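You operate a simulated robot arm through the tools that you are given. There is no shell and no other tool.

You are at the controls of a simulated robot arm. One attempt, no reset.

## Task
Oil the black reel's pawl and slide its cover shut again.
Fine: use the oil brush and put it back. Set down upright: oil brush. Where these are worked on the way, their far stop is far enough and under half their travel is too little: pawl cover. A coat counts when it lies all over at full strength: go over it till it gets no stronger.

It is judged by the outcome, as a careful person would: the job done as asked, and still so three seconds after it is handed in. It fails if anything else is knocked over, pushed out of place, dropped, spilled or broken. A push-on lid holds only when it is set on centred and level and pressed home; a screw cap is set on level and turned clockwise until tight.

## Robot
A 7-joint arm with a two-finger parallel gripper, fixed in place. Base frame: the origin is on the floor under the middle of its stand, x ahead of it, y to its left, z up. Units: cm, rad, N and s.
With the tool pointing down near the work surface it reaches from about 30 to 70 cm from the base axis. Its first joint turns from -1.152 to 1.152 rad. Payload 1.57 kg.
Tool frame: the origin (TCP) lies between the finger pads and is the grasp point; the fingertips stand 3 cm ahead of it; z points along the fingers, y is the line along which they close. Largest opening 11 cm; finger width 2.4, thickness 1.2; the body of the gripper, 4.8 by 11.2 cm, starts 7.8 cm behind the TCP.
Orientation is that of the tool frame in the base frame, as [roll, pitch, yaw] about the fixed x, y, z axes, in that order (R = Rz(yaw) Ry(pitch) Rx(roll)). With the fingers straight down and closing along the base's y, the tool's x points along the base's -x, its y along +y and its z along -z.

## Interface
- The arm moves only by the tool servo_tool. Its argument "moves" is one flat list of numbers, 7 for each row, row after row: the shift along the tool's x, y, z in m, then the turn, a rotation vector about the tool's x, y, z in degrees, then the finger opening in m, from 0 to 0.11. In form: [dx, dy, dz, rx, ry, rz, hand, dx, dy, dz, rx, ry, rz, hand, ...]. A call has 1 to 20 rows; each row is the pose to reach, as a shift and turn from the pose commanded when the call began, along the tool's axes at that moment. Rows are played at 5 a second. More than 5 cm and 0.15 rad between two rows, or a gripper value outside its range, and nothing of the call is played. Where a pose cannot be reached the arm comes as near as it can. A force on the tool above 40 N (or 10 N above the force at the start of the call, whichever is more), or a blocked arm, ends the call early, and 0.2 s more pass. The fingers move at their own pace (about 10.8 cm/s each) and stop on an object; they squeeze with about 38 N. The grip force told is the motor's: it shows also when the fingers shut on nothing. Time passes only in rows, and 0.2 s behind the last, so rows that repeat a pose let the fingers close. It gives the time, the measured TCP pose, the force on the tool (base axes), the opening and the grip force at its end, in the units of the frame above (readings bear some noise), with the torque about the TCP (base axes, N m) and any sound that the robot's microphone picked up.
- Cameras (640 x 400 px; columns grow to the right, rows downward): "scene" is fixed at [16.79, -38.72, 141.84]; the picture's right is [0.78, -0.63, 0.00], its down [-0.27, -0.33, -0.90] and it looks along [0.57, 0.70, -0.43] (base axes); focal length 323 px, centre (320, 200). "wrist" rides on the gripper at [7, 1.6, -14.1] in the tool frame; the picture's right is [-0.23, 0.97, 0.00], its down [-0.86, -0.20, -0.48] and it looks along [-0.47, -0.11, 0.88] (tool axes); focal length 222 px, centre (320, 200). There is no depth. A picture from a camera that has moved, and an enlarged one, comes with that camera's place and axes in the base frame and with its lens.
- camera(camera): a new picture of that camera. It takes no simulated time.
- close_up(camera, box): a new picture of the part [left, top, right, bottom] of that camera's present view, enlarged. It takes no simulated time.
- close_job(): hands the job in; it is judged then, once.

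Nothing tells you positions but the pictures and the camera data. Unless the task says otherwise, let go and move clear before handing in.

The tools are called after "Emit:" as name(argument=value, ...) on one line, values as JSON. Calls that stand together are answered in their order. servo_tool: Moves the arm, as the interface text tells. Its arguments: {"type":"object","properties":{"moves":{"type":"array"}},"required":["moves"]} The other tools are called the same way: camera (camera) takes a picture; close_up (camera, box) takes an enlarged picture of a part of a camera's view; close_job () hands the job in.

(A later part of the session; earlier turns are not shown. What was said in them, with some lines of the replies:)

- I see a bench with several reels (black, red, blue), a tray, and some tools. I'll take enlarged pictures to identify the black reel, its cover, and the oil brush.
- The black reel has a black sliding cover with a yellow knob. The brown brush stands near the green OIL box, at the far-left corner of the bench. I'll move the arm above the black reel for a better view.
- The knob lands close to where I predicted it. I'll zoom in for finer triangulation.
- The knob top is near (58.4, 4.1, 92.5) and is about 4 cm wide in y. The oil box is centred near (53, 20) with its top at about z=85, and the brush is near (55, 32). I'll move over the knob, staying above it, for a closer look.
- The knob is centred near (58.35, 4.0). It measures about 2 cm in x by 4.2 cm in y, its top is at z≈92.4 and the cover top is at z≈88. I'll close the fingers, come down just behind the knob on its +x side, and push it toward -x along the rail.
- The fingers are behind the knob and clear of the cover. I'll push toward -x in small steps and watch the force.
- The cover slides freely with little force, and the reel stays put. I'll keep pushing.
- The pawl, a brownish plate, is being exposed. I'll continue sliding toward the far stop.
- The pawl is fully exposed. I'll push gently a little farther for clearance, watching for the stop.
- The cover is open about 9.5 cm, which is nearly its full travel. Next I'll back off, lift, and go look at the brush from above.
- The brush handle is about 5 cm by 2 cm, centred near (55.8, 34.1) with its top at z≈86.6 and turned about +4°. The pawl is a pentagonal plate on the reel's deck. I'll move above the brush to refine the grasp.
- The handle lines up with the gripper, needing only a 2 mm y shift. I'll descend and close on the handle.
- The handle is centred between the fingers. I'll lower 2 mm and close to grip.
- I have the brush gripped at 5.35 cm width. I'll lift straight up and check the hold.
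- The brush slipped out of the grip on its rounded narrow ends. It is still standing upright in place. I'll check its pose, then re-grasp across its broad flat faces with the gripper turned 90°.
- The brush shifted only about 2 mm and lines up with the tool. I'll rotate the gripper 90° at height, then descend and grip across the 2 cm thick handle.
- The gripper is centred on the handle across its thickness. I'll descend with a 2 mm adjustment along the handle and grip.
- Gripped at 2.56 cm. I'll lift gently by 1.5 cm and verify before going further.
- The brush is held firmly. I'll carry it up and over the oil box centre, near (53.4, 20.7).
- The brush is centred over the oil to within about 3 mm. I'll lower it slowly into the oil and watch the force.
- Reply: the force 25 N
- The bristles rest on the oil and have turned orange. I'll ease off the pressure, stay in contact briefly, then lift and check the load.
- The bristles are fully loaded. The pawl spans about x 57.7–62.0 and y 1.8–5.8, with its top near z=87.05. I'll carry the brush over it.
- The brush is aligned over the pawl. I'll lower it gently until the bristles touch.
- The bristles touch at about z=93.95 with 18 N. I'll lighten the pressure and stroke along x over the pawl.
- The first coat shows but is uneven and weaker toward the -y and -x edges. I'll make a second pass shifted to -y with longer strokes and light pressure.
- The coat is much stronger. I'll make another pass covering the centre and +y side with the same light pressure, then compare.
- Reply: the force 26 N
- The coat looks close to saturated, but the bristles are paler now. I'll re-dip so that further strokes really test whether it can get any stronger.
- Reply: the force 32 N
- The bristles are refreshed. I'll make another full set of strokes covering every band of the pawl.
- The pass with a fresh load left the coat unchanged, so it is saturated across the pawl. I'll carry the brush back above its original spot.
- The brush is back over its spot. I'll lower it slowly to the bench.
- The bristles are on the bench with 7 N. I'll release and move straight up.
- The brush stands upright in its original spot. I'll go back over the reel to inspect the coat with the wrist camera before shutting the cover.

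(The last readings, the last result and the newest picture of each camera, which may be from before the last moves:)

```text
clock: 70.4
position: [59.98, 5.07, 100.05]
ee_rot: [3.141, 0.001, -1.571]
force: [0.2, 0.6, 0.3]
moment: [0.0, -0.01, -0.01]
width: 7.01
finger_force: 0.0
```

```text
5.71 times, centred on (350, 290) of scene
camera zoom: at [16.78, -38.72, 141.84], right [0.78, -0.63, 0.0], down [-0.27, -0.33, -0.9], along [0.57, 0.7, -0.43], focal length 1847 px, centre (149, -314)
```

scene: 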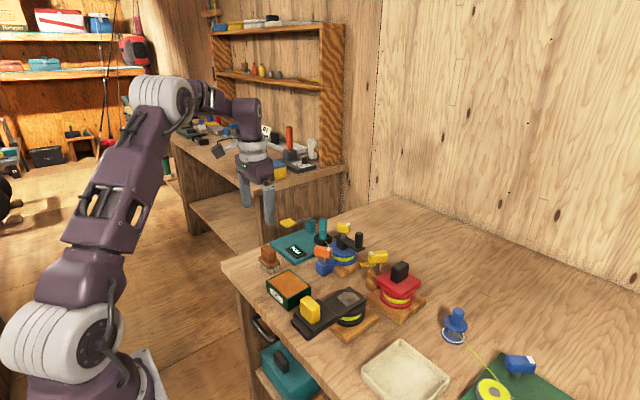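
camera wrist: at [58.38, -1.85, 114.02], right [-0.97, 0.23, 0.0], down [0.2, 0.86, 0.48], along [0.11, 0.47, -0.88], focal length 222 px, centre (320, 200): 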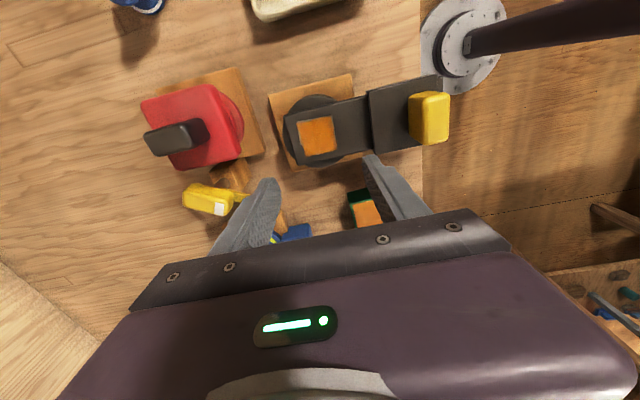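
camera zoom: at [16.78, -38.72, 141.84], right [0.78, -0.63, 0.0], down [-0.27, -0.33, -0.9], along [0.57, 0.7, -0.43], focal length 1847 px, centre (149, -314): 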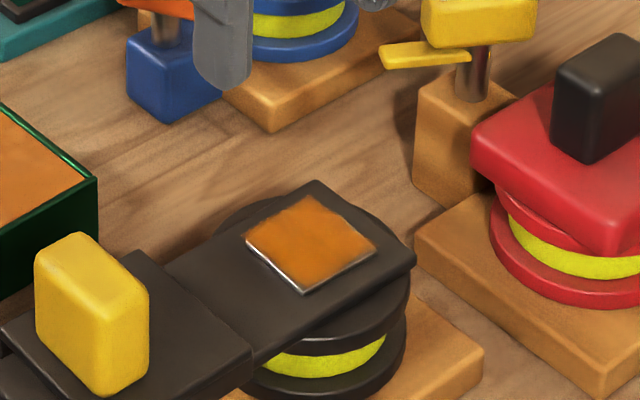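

Emit:
close_up(camera="wrist", box=[285, 105, 355, 165])

Emit:
close_up(camera="scene", box=[336, 283, 364, 303])

```text
6.67 times, centred on (320, 135) of wrist
camera zoom: at [58.38, -1.85, 114.02], right [-0.97, 0.23, 0.0], down [0.2, 0.86, 0.48], along [0.11, 0.47, -0.88], focal length 1481 px, centre (320, 633)
```

zoom: 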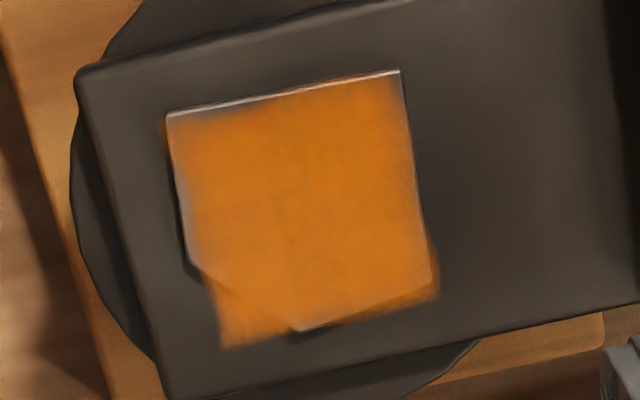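

```text
16.00 times, centred on (350, 293) of scene
camera zoom: at [16.78, -38.72, 141.84], right [0.78, -0.63, 0.0], down [-0.27, -0.33, -0.9], along [0.57, 0.7, -0.43], focal length 5173 px, centre (-160, -1288)
```

zoom: 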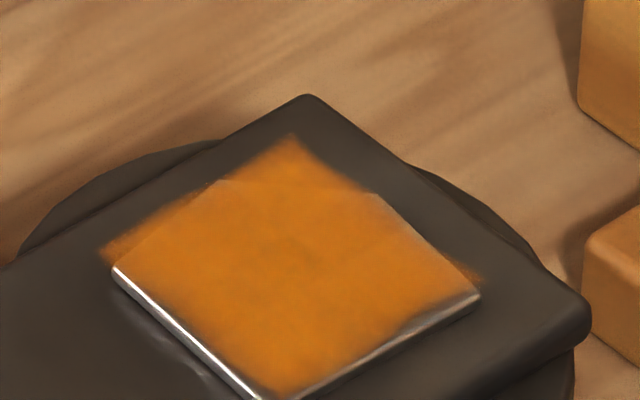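

The coat is uniform over the whole pawl. Next I'll locate the knob precisely so I can push the cover shut from its -x side.

Emit:
close_up(camera="wrist", box=[360, 65, 460, 165])

Emit:
close_up(camera="scene", box=[280, 270, 380, 350])

```text
4.00 times, centred on (410, 115) of wrist
camera zoom: at [58.38, -1.85, 114.02], right [-0.97, 0.23, 0.0], down [0.2, 0.86, 0.48], along [0.11, 0.47, -0.88], focal length 888 px, centre (-40, 540)
```

zoom: 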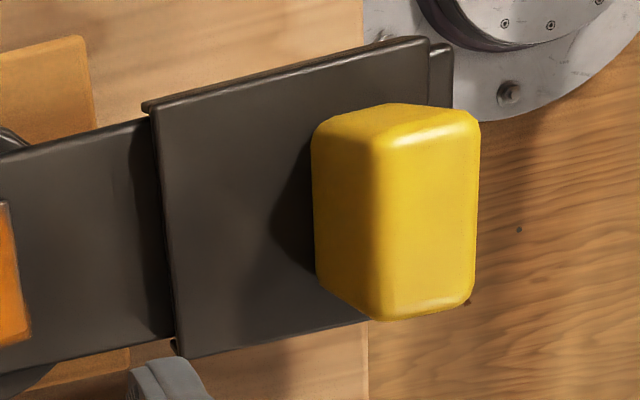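

```text
5.00 times, centred on (330, 310) of scene
camera zoom: at [16.78, -38.72, 141.84], right [0.78, -0.63, 0.0], down [-0.27, -0.33, -0.9], along [0.57, 0.7, -0.43], focal length 1616 px, centre (270, -350)
```

zoom: 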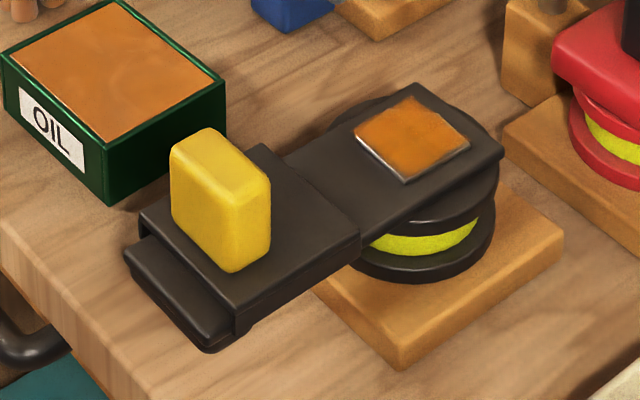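

The knob's -x face is at x≈47.5. I'll close the fingers, come down behind it on the -x side, and check the position.

Emit:
servo_tool(moves=[0.003, 0.03, 0, 0, 0, 0, 0.03, 0.006, 0.065, 0, 0, 0, 0, 0.0, 0.009, 0.1, 0, 0, 0, 0, 0.0, 0.0107, 0.13, 0, 0, 0, 0, 0.0, 0.0107, 0.143, 0, 0, 0, 0, 0.0, 0.0107, 0.143, 0.02, 0, 0, 0, 0.0, 0.0107, 0.143, 0.045, 0, 0, 0, 0.0, 0.0107, 0.143, 0.065, 0, 0, 0, 0.0, 0.0107, 0.143, 0.075, 0, 0, 0, 0.0, 0.0107, 0.143, 0.08, 0, 0, 0, 0.0, 0.0107, 0.143, 0.08, 0, 0, 0, 0.0])

Emit:
close_up(camera="scene", box=[280, 250, 390, 340])

Emit:
camera(camera="wrist")

```text
clock: 72.8
position: [45.84, 4.05, 91.8]
ee_rot: [3.141, -0.001, -1.57]
force: [-0.1, -0.4, -0.6]
moment: [0.01, 0.02, 0.02]
width: 0.0
finger_force: 21.0
```

```text
4.44 times, centred on (335, 295) of scene
camera zoom: at [16.79, -38.72, 141.84], right [0.78, -0.63, 0.0], down [-0.27, -0.33, -0.9], along [0.57, 0.7, -0.43], focal length 1437 px, centre (253, -222)
```

zoom: 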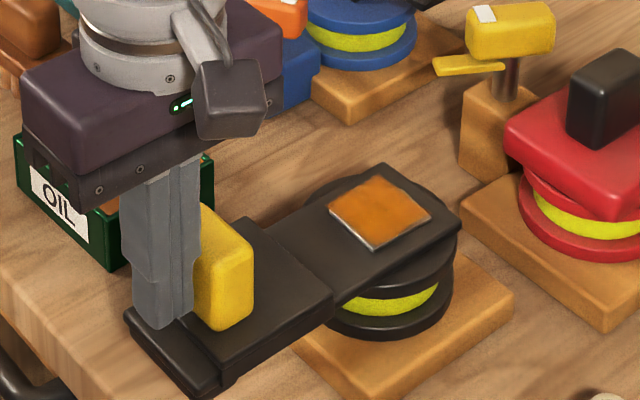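

```text
taken
camera wrist: at [44.18, -2.94, 105.95], right [-0.97, 0.23, 0.0], down [0.2, 0.86, 0.48], along [0.11, 0.47, -0.88], focal length 222 px, centre (320, 200)
```

wrist: 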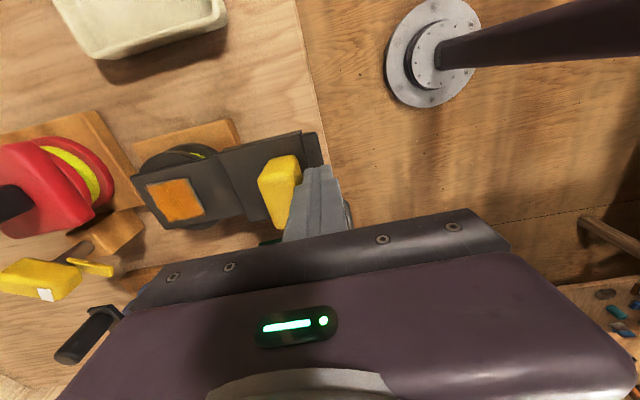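

The fingers are behind the knob. I'll push the cover toward +x at a gentle pace.

Emit:
servo_tool(moves=[0, -0.004, 0, 0, 0, 0, 0.0, 0, -0.008, 0, 0, 0, 0, 0.0, 0, -0.013, 0, 0, 0, 0, 0.0, 0, -0.018, 0, 0, 0, 0, 0.0, 0, -0.023, 0, 0, 0, 0, 0.0, 0, -0.028, 0, 0, 0, 0, 0.0, 0, -0.033, 0, 0, 0, 0, 0.0, 0, -0.038, 0, 0, 0, 0, 0.0, 0, -0.043, 0, 0, 0, 0, 0.0, 0, -0.048, 0, 0, 0, 0, 0.0, 0, -0.053, 0, 0, 0, 0, 0.0, 0, -0.058, 0, 0, 0, 0, 0.0, 0, -0.063, 0, 0, 0, 0, 0.0, 0, -0.068, 0, 0, 0, 0, 0.0, 0, -0.073, 0, 0, 0, 0, 0.0, 0, -0.078, 0, 0, 0, 0, 0.0, 0, -0.083, 0, 0, 0, 0, 0.0, 0, -0.088, 0, 0, 0, 0, 0.0])

Emit:
close_up(camera="scene", box=[280, 250, 390, 340])

```text
clock: 76.6
position: [54.51, 4.07, 91.8]
ee_rot: [-3.141, 0.0, -1.571]
force: [0.6, 0.1, -0.3]
moment: [0.02, 0.01, 0.04]
width: 0.04
finger_force: 21.1
```

```text
4.44 times, centred on (335, 295) of scene
camera zoom: at [16.79, -38.72, 141.84], right [0.78, -0.63, 0.0], down [-0.27, -0.33, -0.9], along [0.57, 0.7, -0.43], focal length 1437 px, centre (253, -222)
```

zoom: 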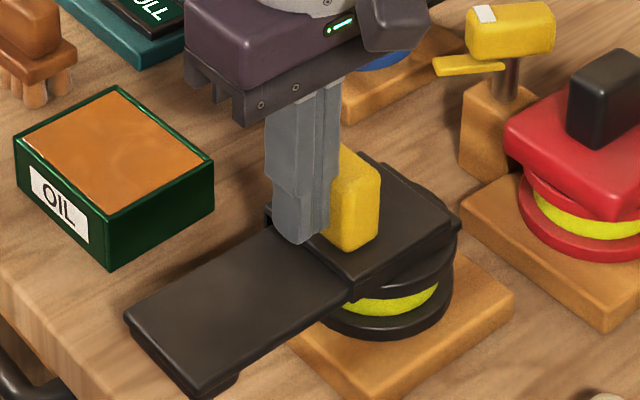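

The cover is nearly shut. I'll continue with smaller steps toward the closed stop.

Emit:
servo_tool(moves=[0, -0.003, 0, 0, 0, 0, 0.0, 0, -0.006, 0, 0, 0, 0, 0.0, 0, -0.009, 0, 0, 0, 0, 0.0, 0, -0.012, 0, 0, 0, 0, 0.0])

Emit:
close_up(camera="scene", box=[280, 250, 390, 340])

```text
clock: 77.6
position: [55.7, 4.09, 91.83]
ee_rot: [-3.141, 0.001, -1.571]
force: [0.2, -0.7, 0.2]
moment: [-0.03, 0.01, -0.01]
width: 0.0
finger_force: 21.7
```

```text
4.44 times, centred on (335, 295) of scene
camera zoom: at [16.79, -38.72, 141.84], right [0.78, -0.63, 0.0], down [-0.27, -0.33, -0.9], along [0.57, 0.7, -0.43], focal length 1437 px, centre (253, -222)
```

zoom: 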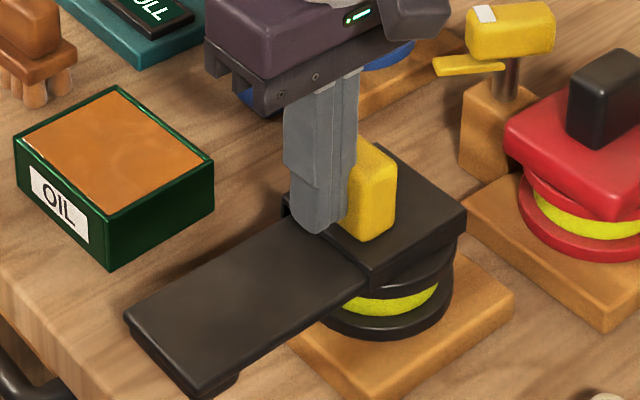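

Emit:
servo_tool(moves=[0, -0.001, 0, 0, 0, 0, 0.0, 0, -0.002, 0, 0, 0, 0, 0.0, 0, -0.003, 0, 0, 0, 0, 0.0])

Emit:
close_up(camera="scene", box=[290, 260, 390, 350])

```text
clock: 78.4
position: [55.97, 4.07, 91.82]
ee_rot: [-3.142, -0.001, -1.571]
force: [-0.3, -0.9, 0.4]
moment: [0.03, 0.03, 0.0]
width: 0.01
finger_force: 20.8
```

```text
4.44 times, centred on (340, 305) of scene
camera zoom: at [16.79, -38.72, 141.84], right [0.78, -0.63, 0.0], down [-0.27, -0.33, -0.9], along [0.57, 0.7, -0.43], focal length 1437 px, centre (231, -267)
```

zoom: 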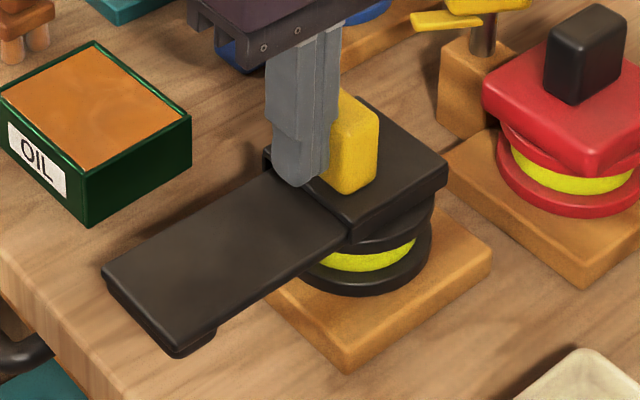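

The cover almost exactly matches its original closed position. I'll press on in 0.5 mm steps until the stop is felt.

Emit:
servo_tool(moves=[0, -0.0005, 0, 0, 0, 0, 0.0, 0, -0.001, 0, 0, 0, 0, 0.0, 0, -0.0015, 0, 0, 0, 0, 0.0])

Emit:
close_up(camera="scene", box=[290, 260, 390, 350])

```text
clock: 79.2
position: [56.16, 4.05, 91.84]
ee_rot: [3.14, 0.001, -1.57]
force: [-5.5, 0.6, 3.3]
moment: [0.01, 0.01, 0.02]
width: 0.0
finger_force: 21.5
```

```text
4.44 times, centred on (340, 305) of scene
camera zoom: at [16.77, -38.71, 141.84], right [0.78, -0.63, 0.0], down [-0.27, -0.33, -0.9], along [0.57, 0.7, -0.43], focal length 1437 px, centre (231, -267)
```

zoom: 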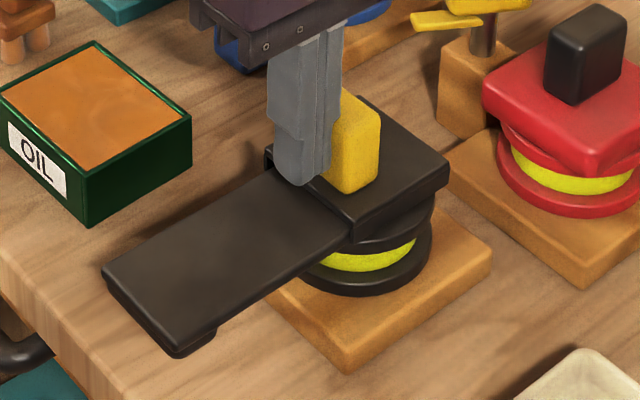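

The push force has jumped to 5.5 N after near zero, so the closed stop is reached. I'll nudge half a millimetre more to confirm, then back away and lift.

Emit:
servo_tool(moves=[0, -0.0005, 0, 0, 0, 0, 0.0, 0, -0.001, 0, 0, 0, 0, 0.0])

Emit:
servo_tool(moves=[0, 0.005, 0, 0, 0, 0, 0.0, 0, 0.012, 0, 0, 0, 0, 0.0, 0, 0.012, -0.03, 0, 0, 0, 0.0, 0, 0.012, -0.07, 0, 0, 0, 0.0, 0, 0.012, -0.11, 0, 0, 0, 0.0, 0, 0.04, -0.15, 0, 0, 0, 0.0, 0, 0.08, -0.17, 0, 0, 0, 0.0, 0, 0.1, -0.18, 0, 0, 0, 0.0, 0, 0.1, -0.18, 0, 0, 0, 0.0])

Emit:
camera(camera="scene")

Emit:
close_up(camera="scene", box=[290, 260, 390, 350])

Emit:
close_up(camera="scene", box=[220, 200, 460, 350])

Emit:
camera(camera="wrist")

```text
clock: 79.8
position: [56.17, 4.02, 91.75]
ee_rot: [-3.139, 0.001, -1.571]
force: [-6.9, 0.5, 2.3]
moment: [0.04, 0.07, -0.02]
width: 0.0
finger_force: 21.5
```

```text
clock: 81.8
position: [46.12, 4.07, 109.78]
ee_rot: [-3.142, -0.001, -1.573]
force: [0.2, 0.2, 0.1]
moment: [0.0, -0.01, 0.01]
width: 0.0
finger_force: 21.5
```

```text
taken
```

scene: 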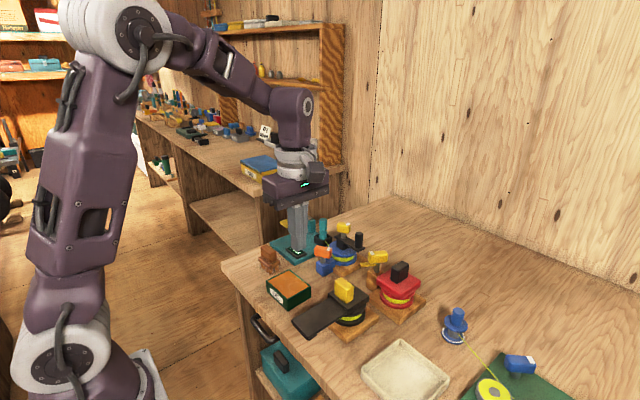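

```text
4.44 times, centred on (340, 305) of scene
camera zoom: at [16.78, -38.72, 141.84], right [0.78, -0.63, 0.0], down [-0.27, -0.33, -0.9], along [0.57, 0.7, -0.43], focal length 1437 px, centre (231, -267)
```

zoom: 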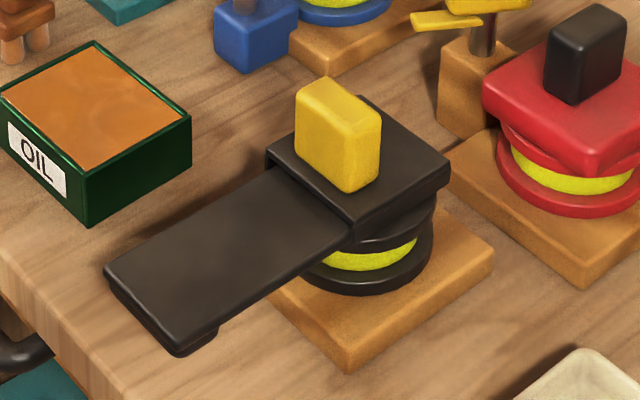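

```text
2.67 times, centred on (340, 275) of scene
camera zoom: at [16.78, -38.72, 141.84], right [0.78, -0.63, 0.0], down [-0.27, -0.33, -0.9], along [0.57, 0.7, -0.43], focal length 862 px, centre (267, 0)
```

zoom: 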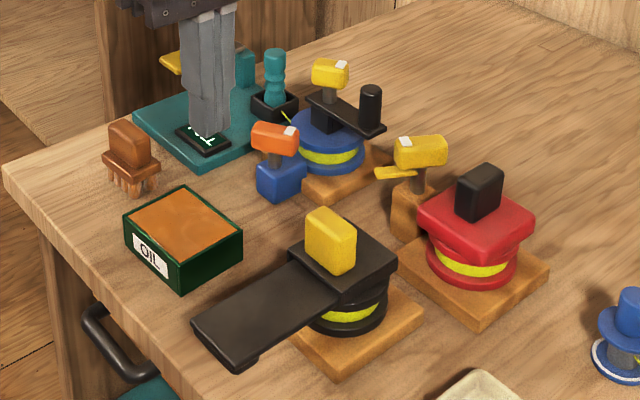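

```text
taken
camera wrist: at [44.58, -2.88, 124.03], right [-0.97, 0.23, 0.0], down [0.2, 0.86, 0.48], along [0.11, 0.47, -0.88], focal length 222 px, centre (320, 200)
```

wrist: 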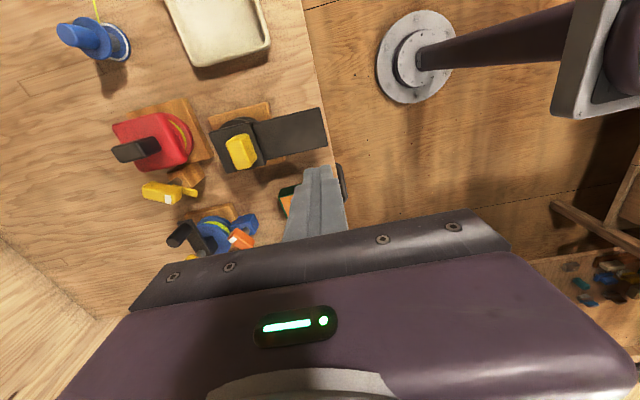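

Emit:
close_up(camera="scene", box=[280, 260, 392, 330])

Emit:
close_up(camera="scene", box=[250, 235, 300, 280])

```text
5.71 times, centred on (336, 295) of scene
camera zoom: at [16.78, -38.72, 141.84], right [0.78, -0.63, 0.0], down [-0.27, -0.33, -0.9], along [0.57, 0.7, -0.43], focal length 1847 px, centre (229, -343)
```

zoom: 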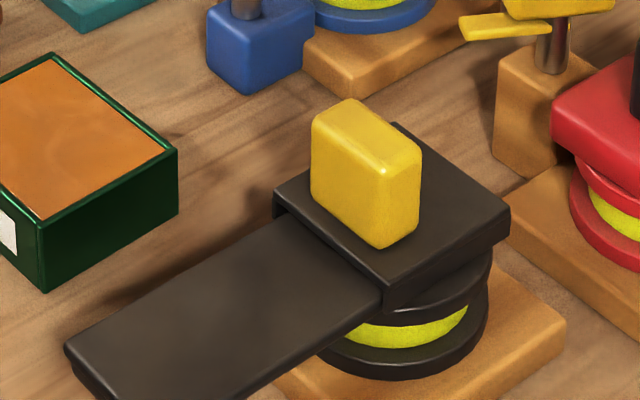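

```text
8.89 times, centred on (275, 258) of scene
camera zoom: at [16.78, -38.72, 141.84], right [0.78, -0.63, 0.0], down [-0.27, -0.33, -0.9], along [0.57, 0.7, -0.43], focal length 2874 px, centre (720, -311)
```

zoom: 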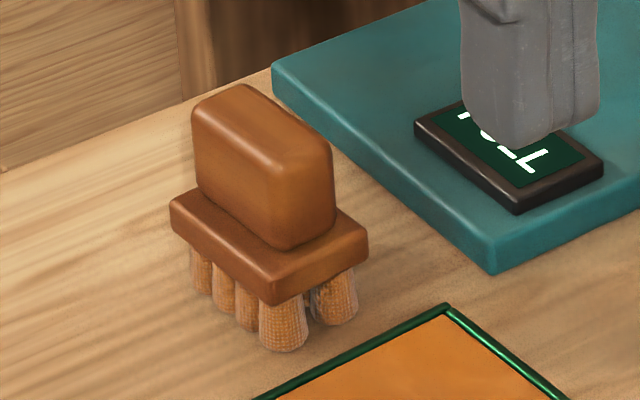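

The cover is back at its original closed position. The reel has shifted by only about 1 mm, the brush stands upright in its original spot, and everything else looks undisturbed. The arm is clear, so I'm handing the job in.

Emit:
close_job()

```text
The job is handed in.
```

The job is handed in: the black reel's pawl is oiled, its cover is slid shut, and the oil brush is back upright in its spot.

- **Cover:** I slid it open about 9.5 cm, close to the end of its rail, and pushed it shut again until I felt the closed stop.
- **Oil coat:** I dipped the brush twice and made several overlapping passes over the whole pawl. The last pass, with freshly loaded bristles, left the coat looking no stronger.
- **Brush:** My first grip, on the narrow ends of the handle, slipped off and shifted the brush about 2 mm, but it stayed standing. I picked it up again across its broad sides and set it down where it stood.
- **Reel:** My last nudge on the cover shifted the black reel by about 1 mm. I left it there, and I saw nothing else out of place.
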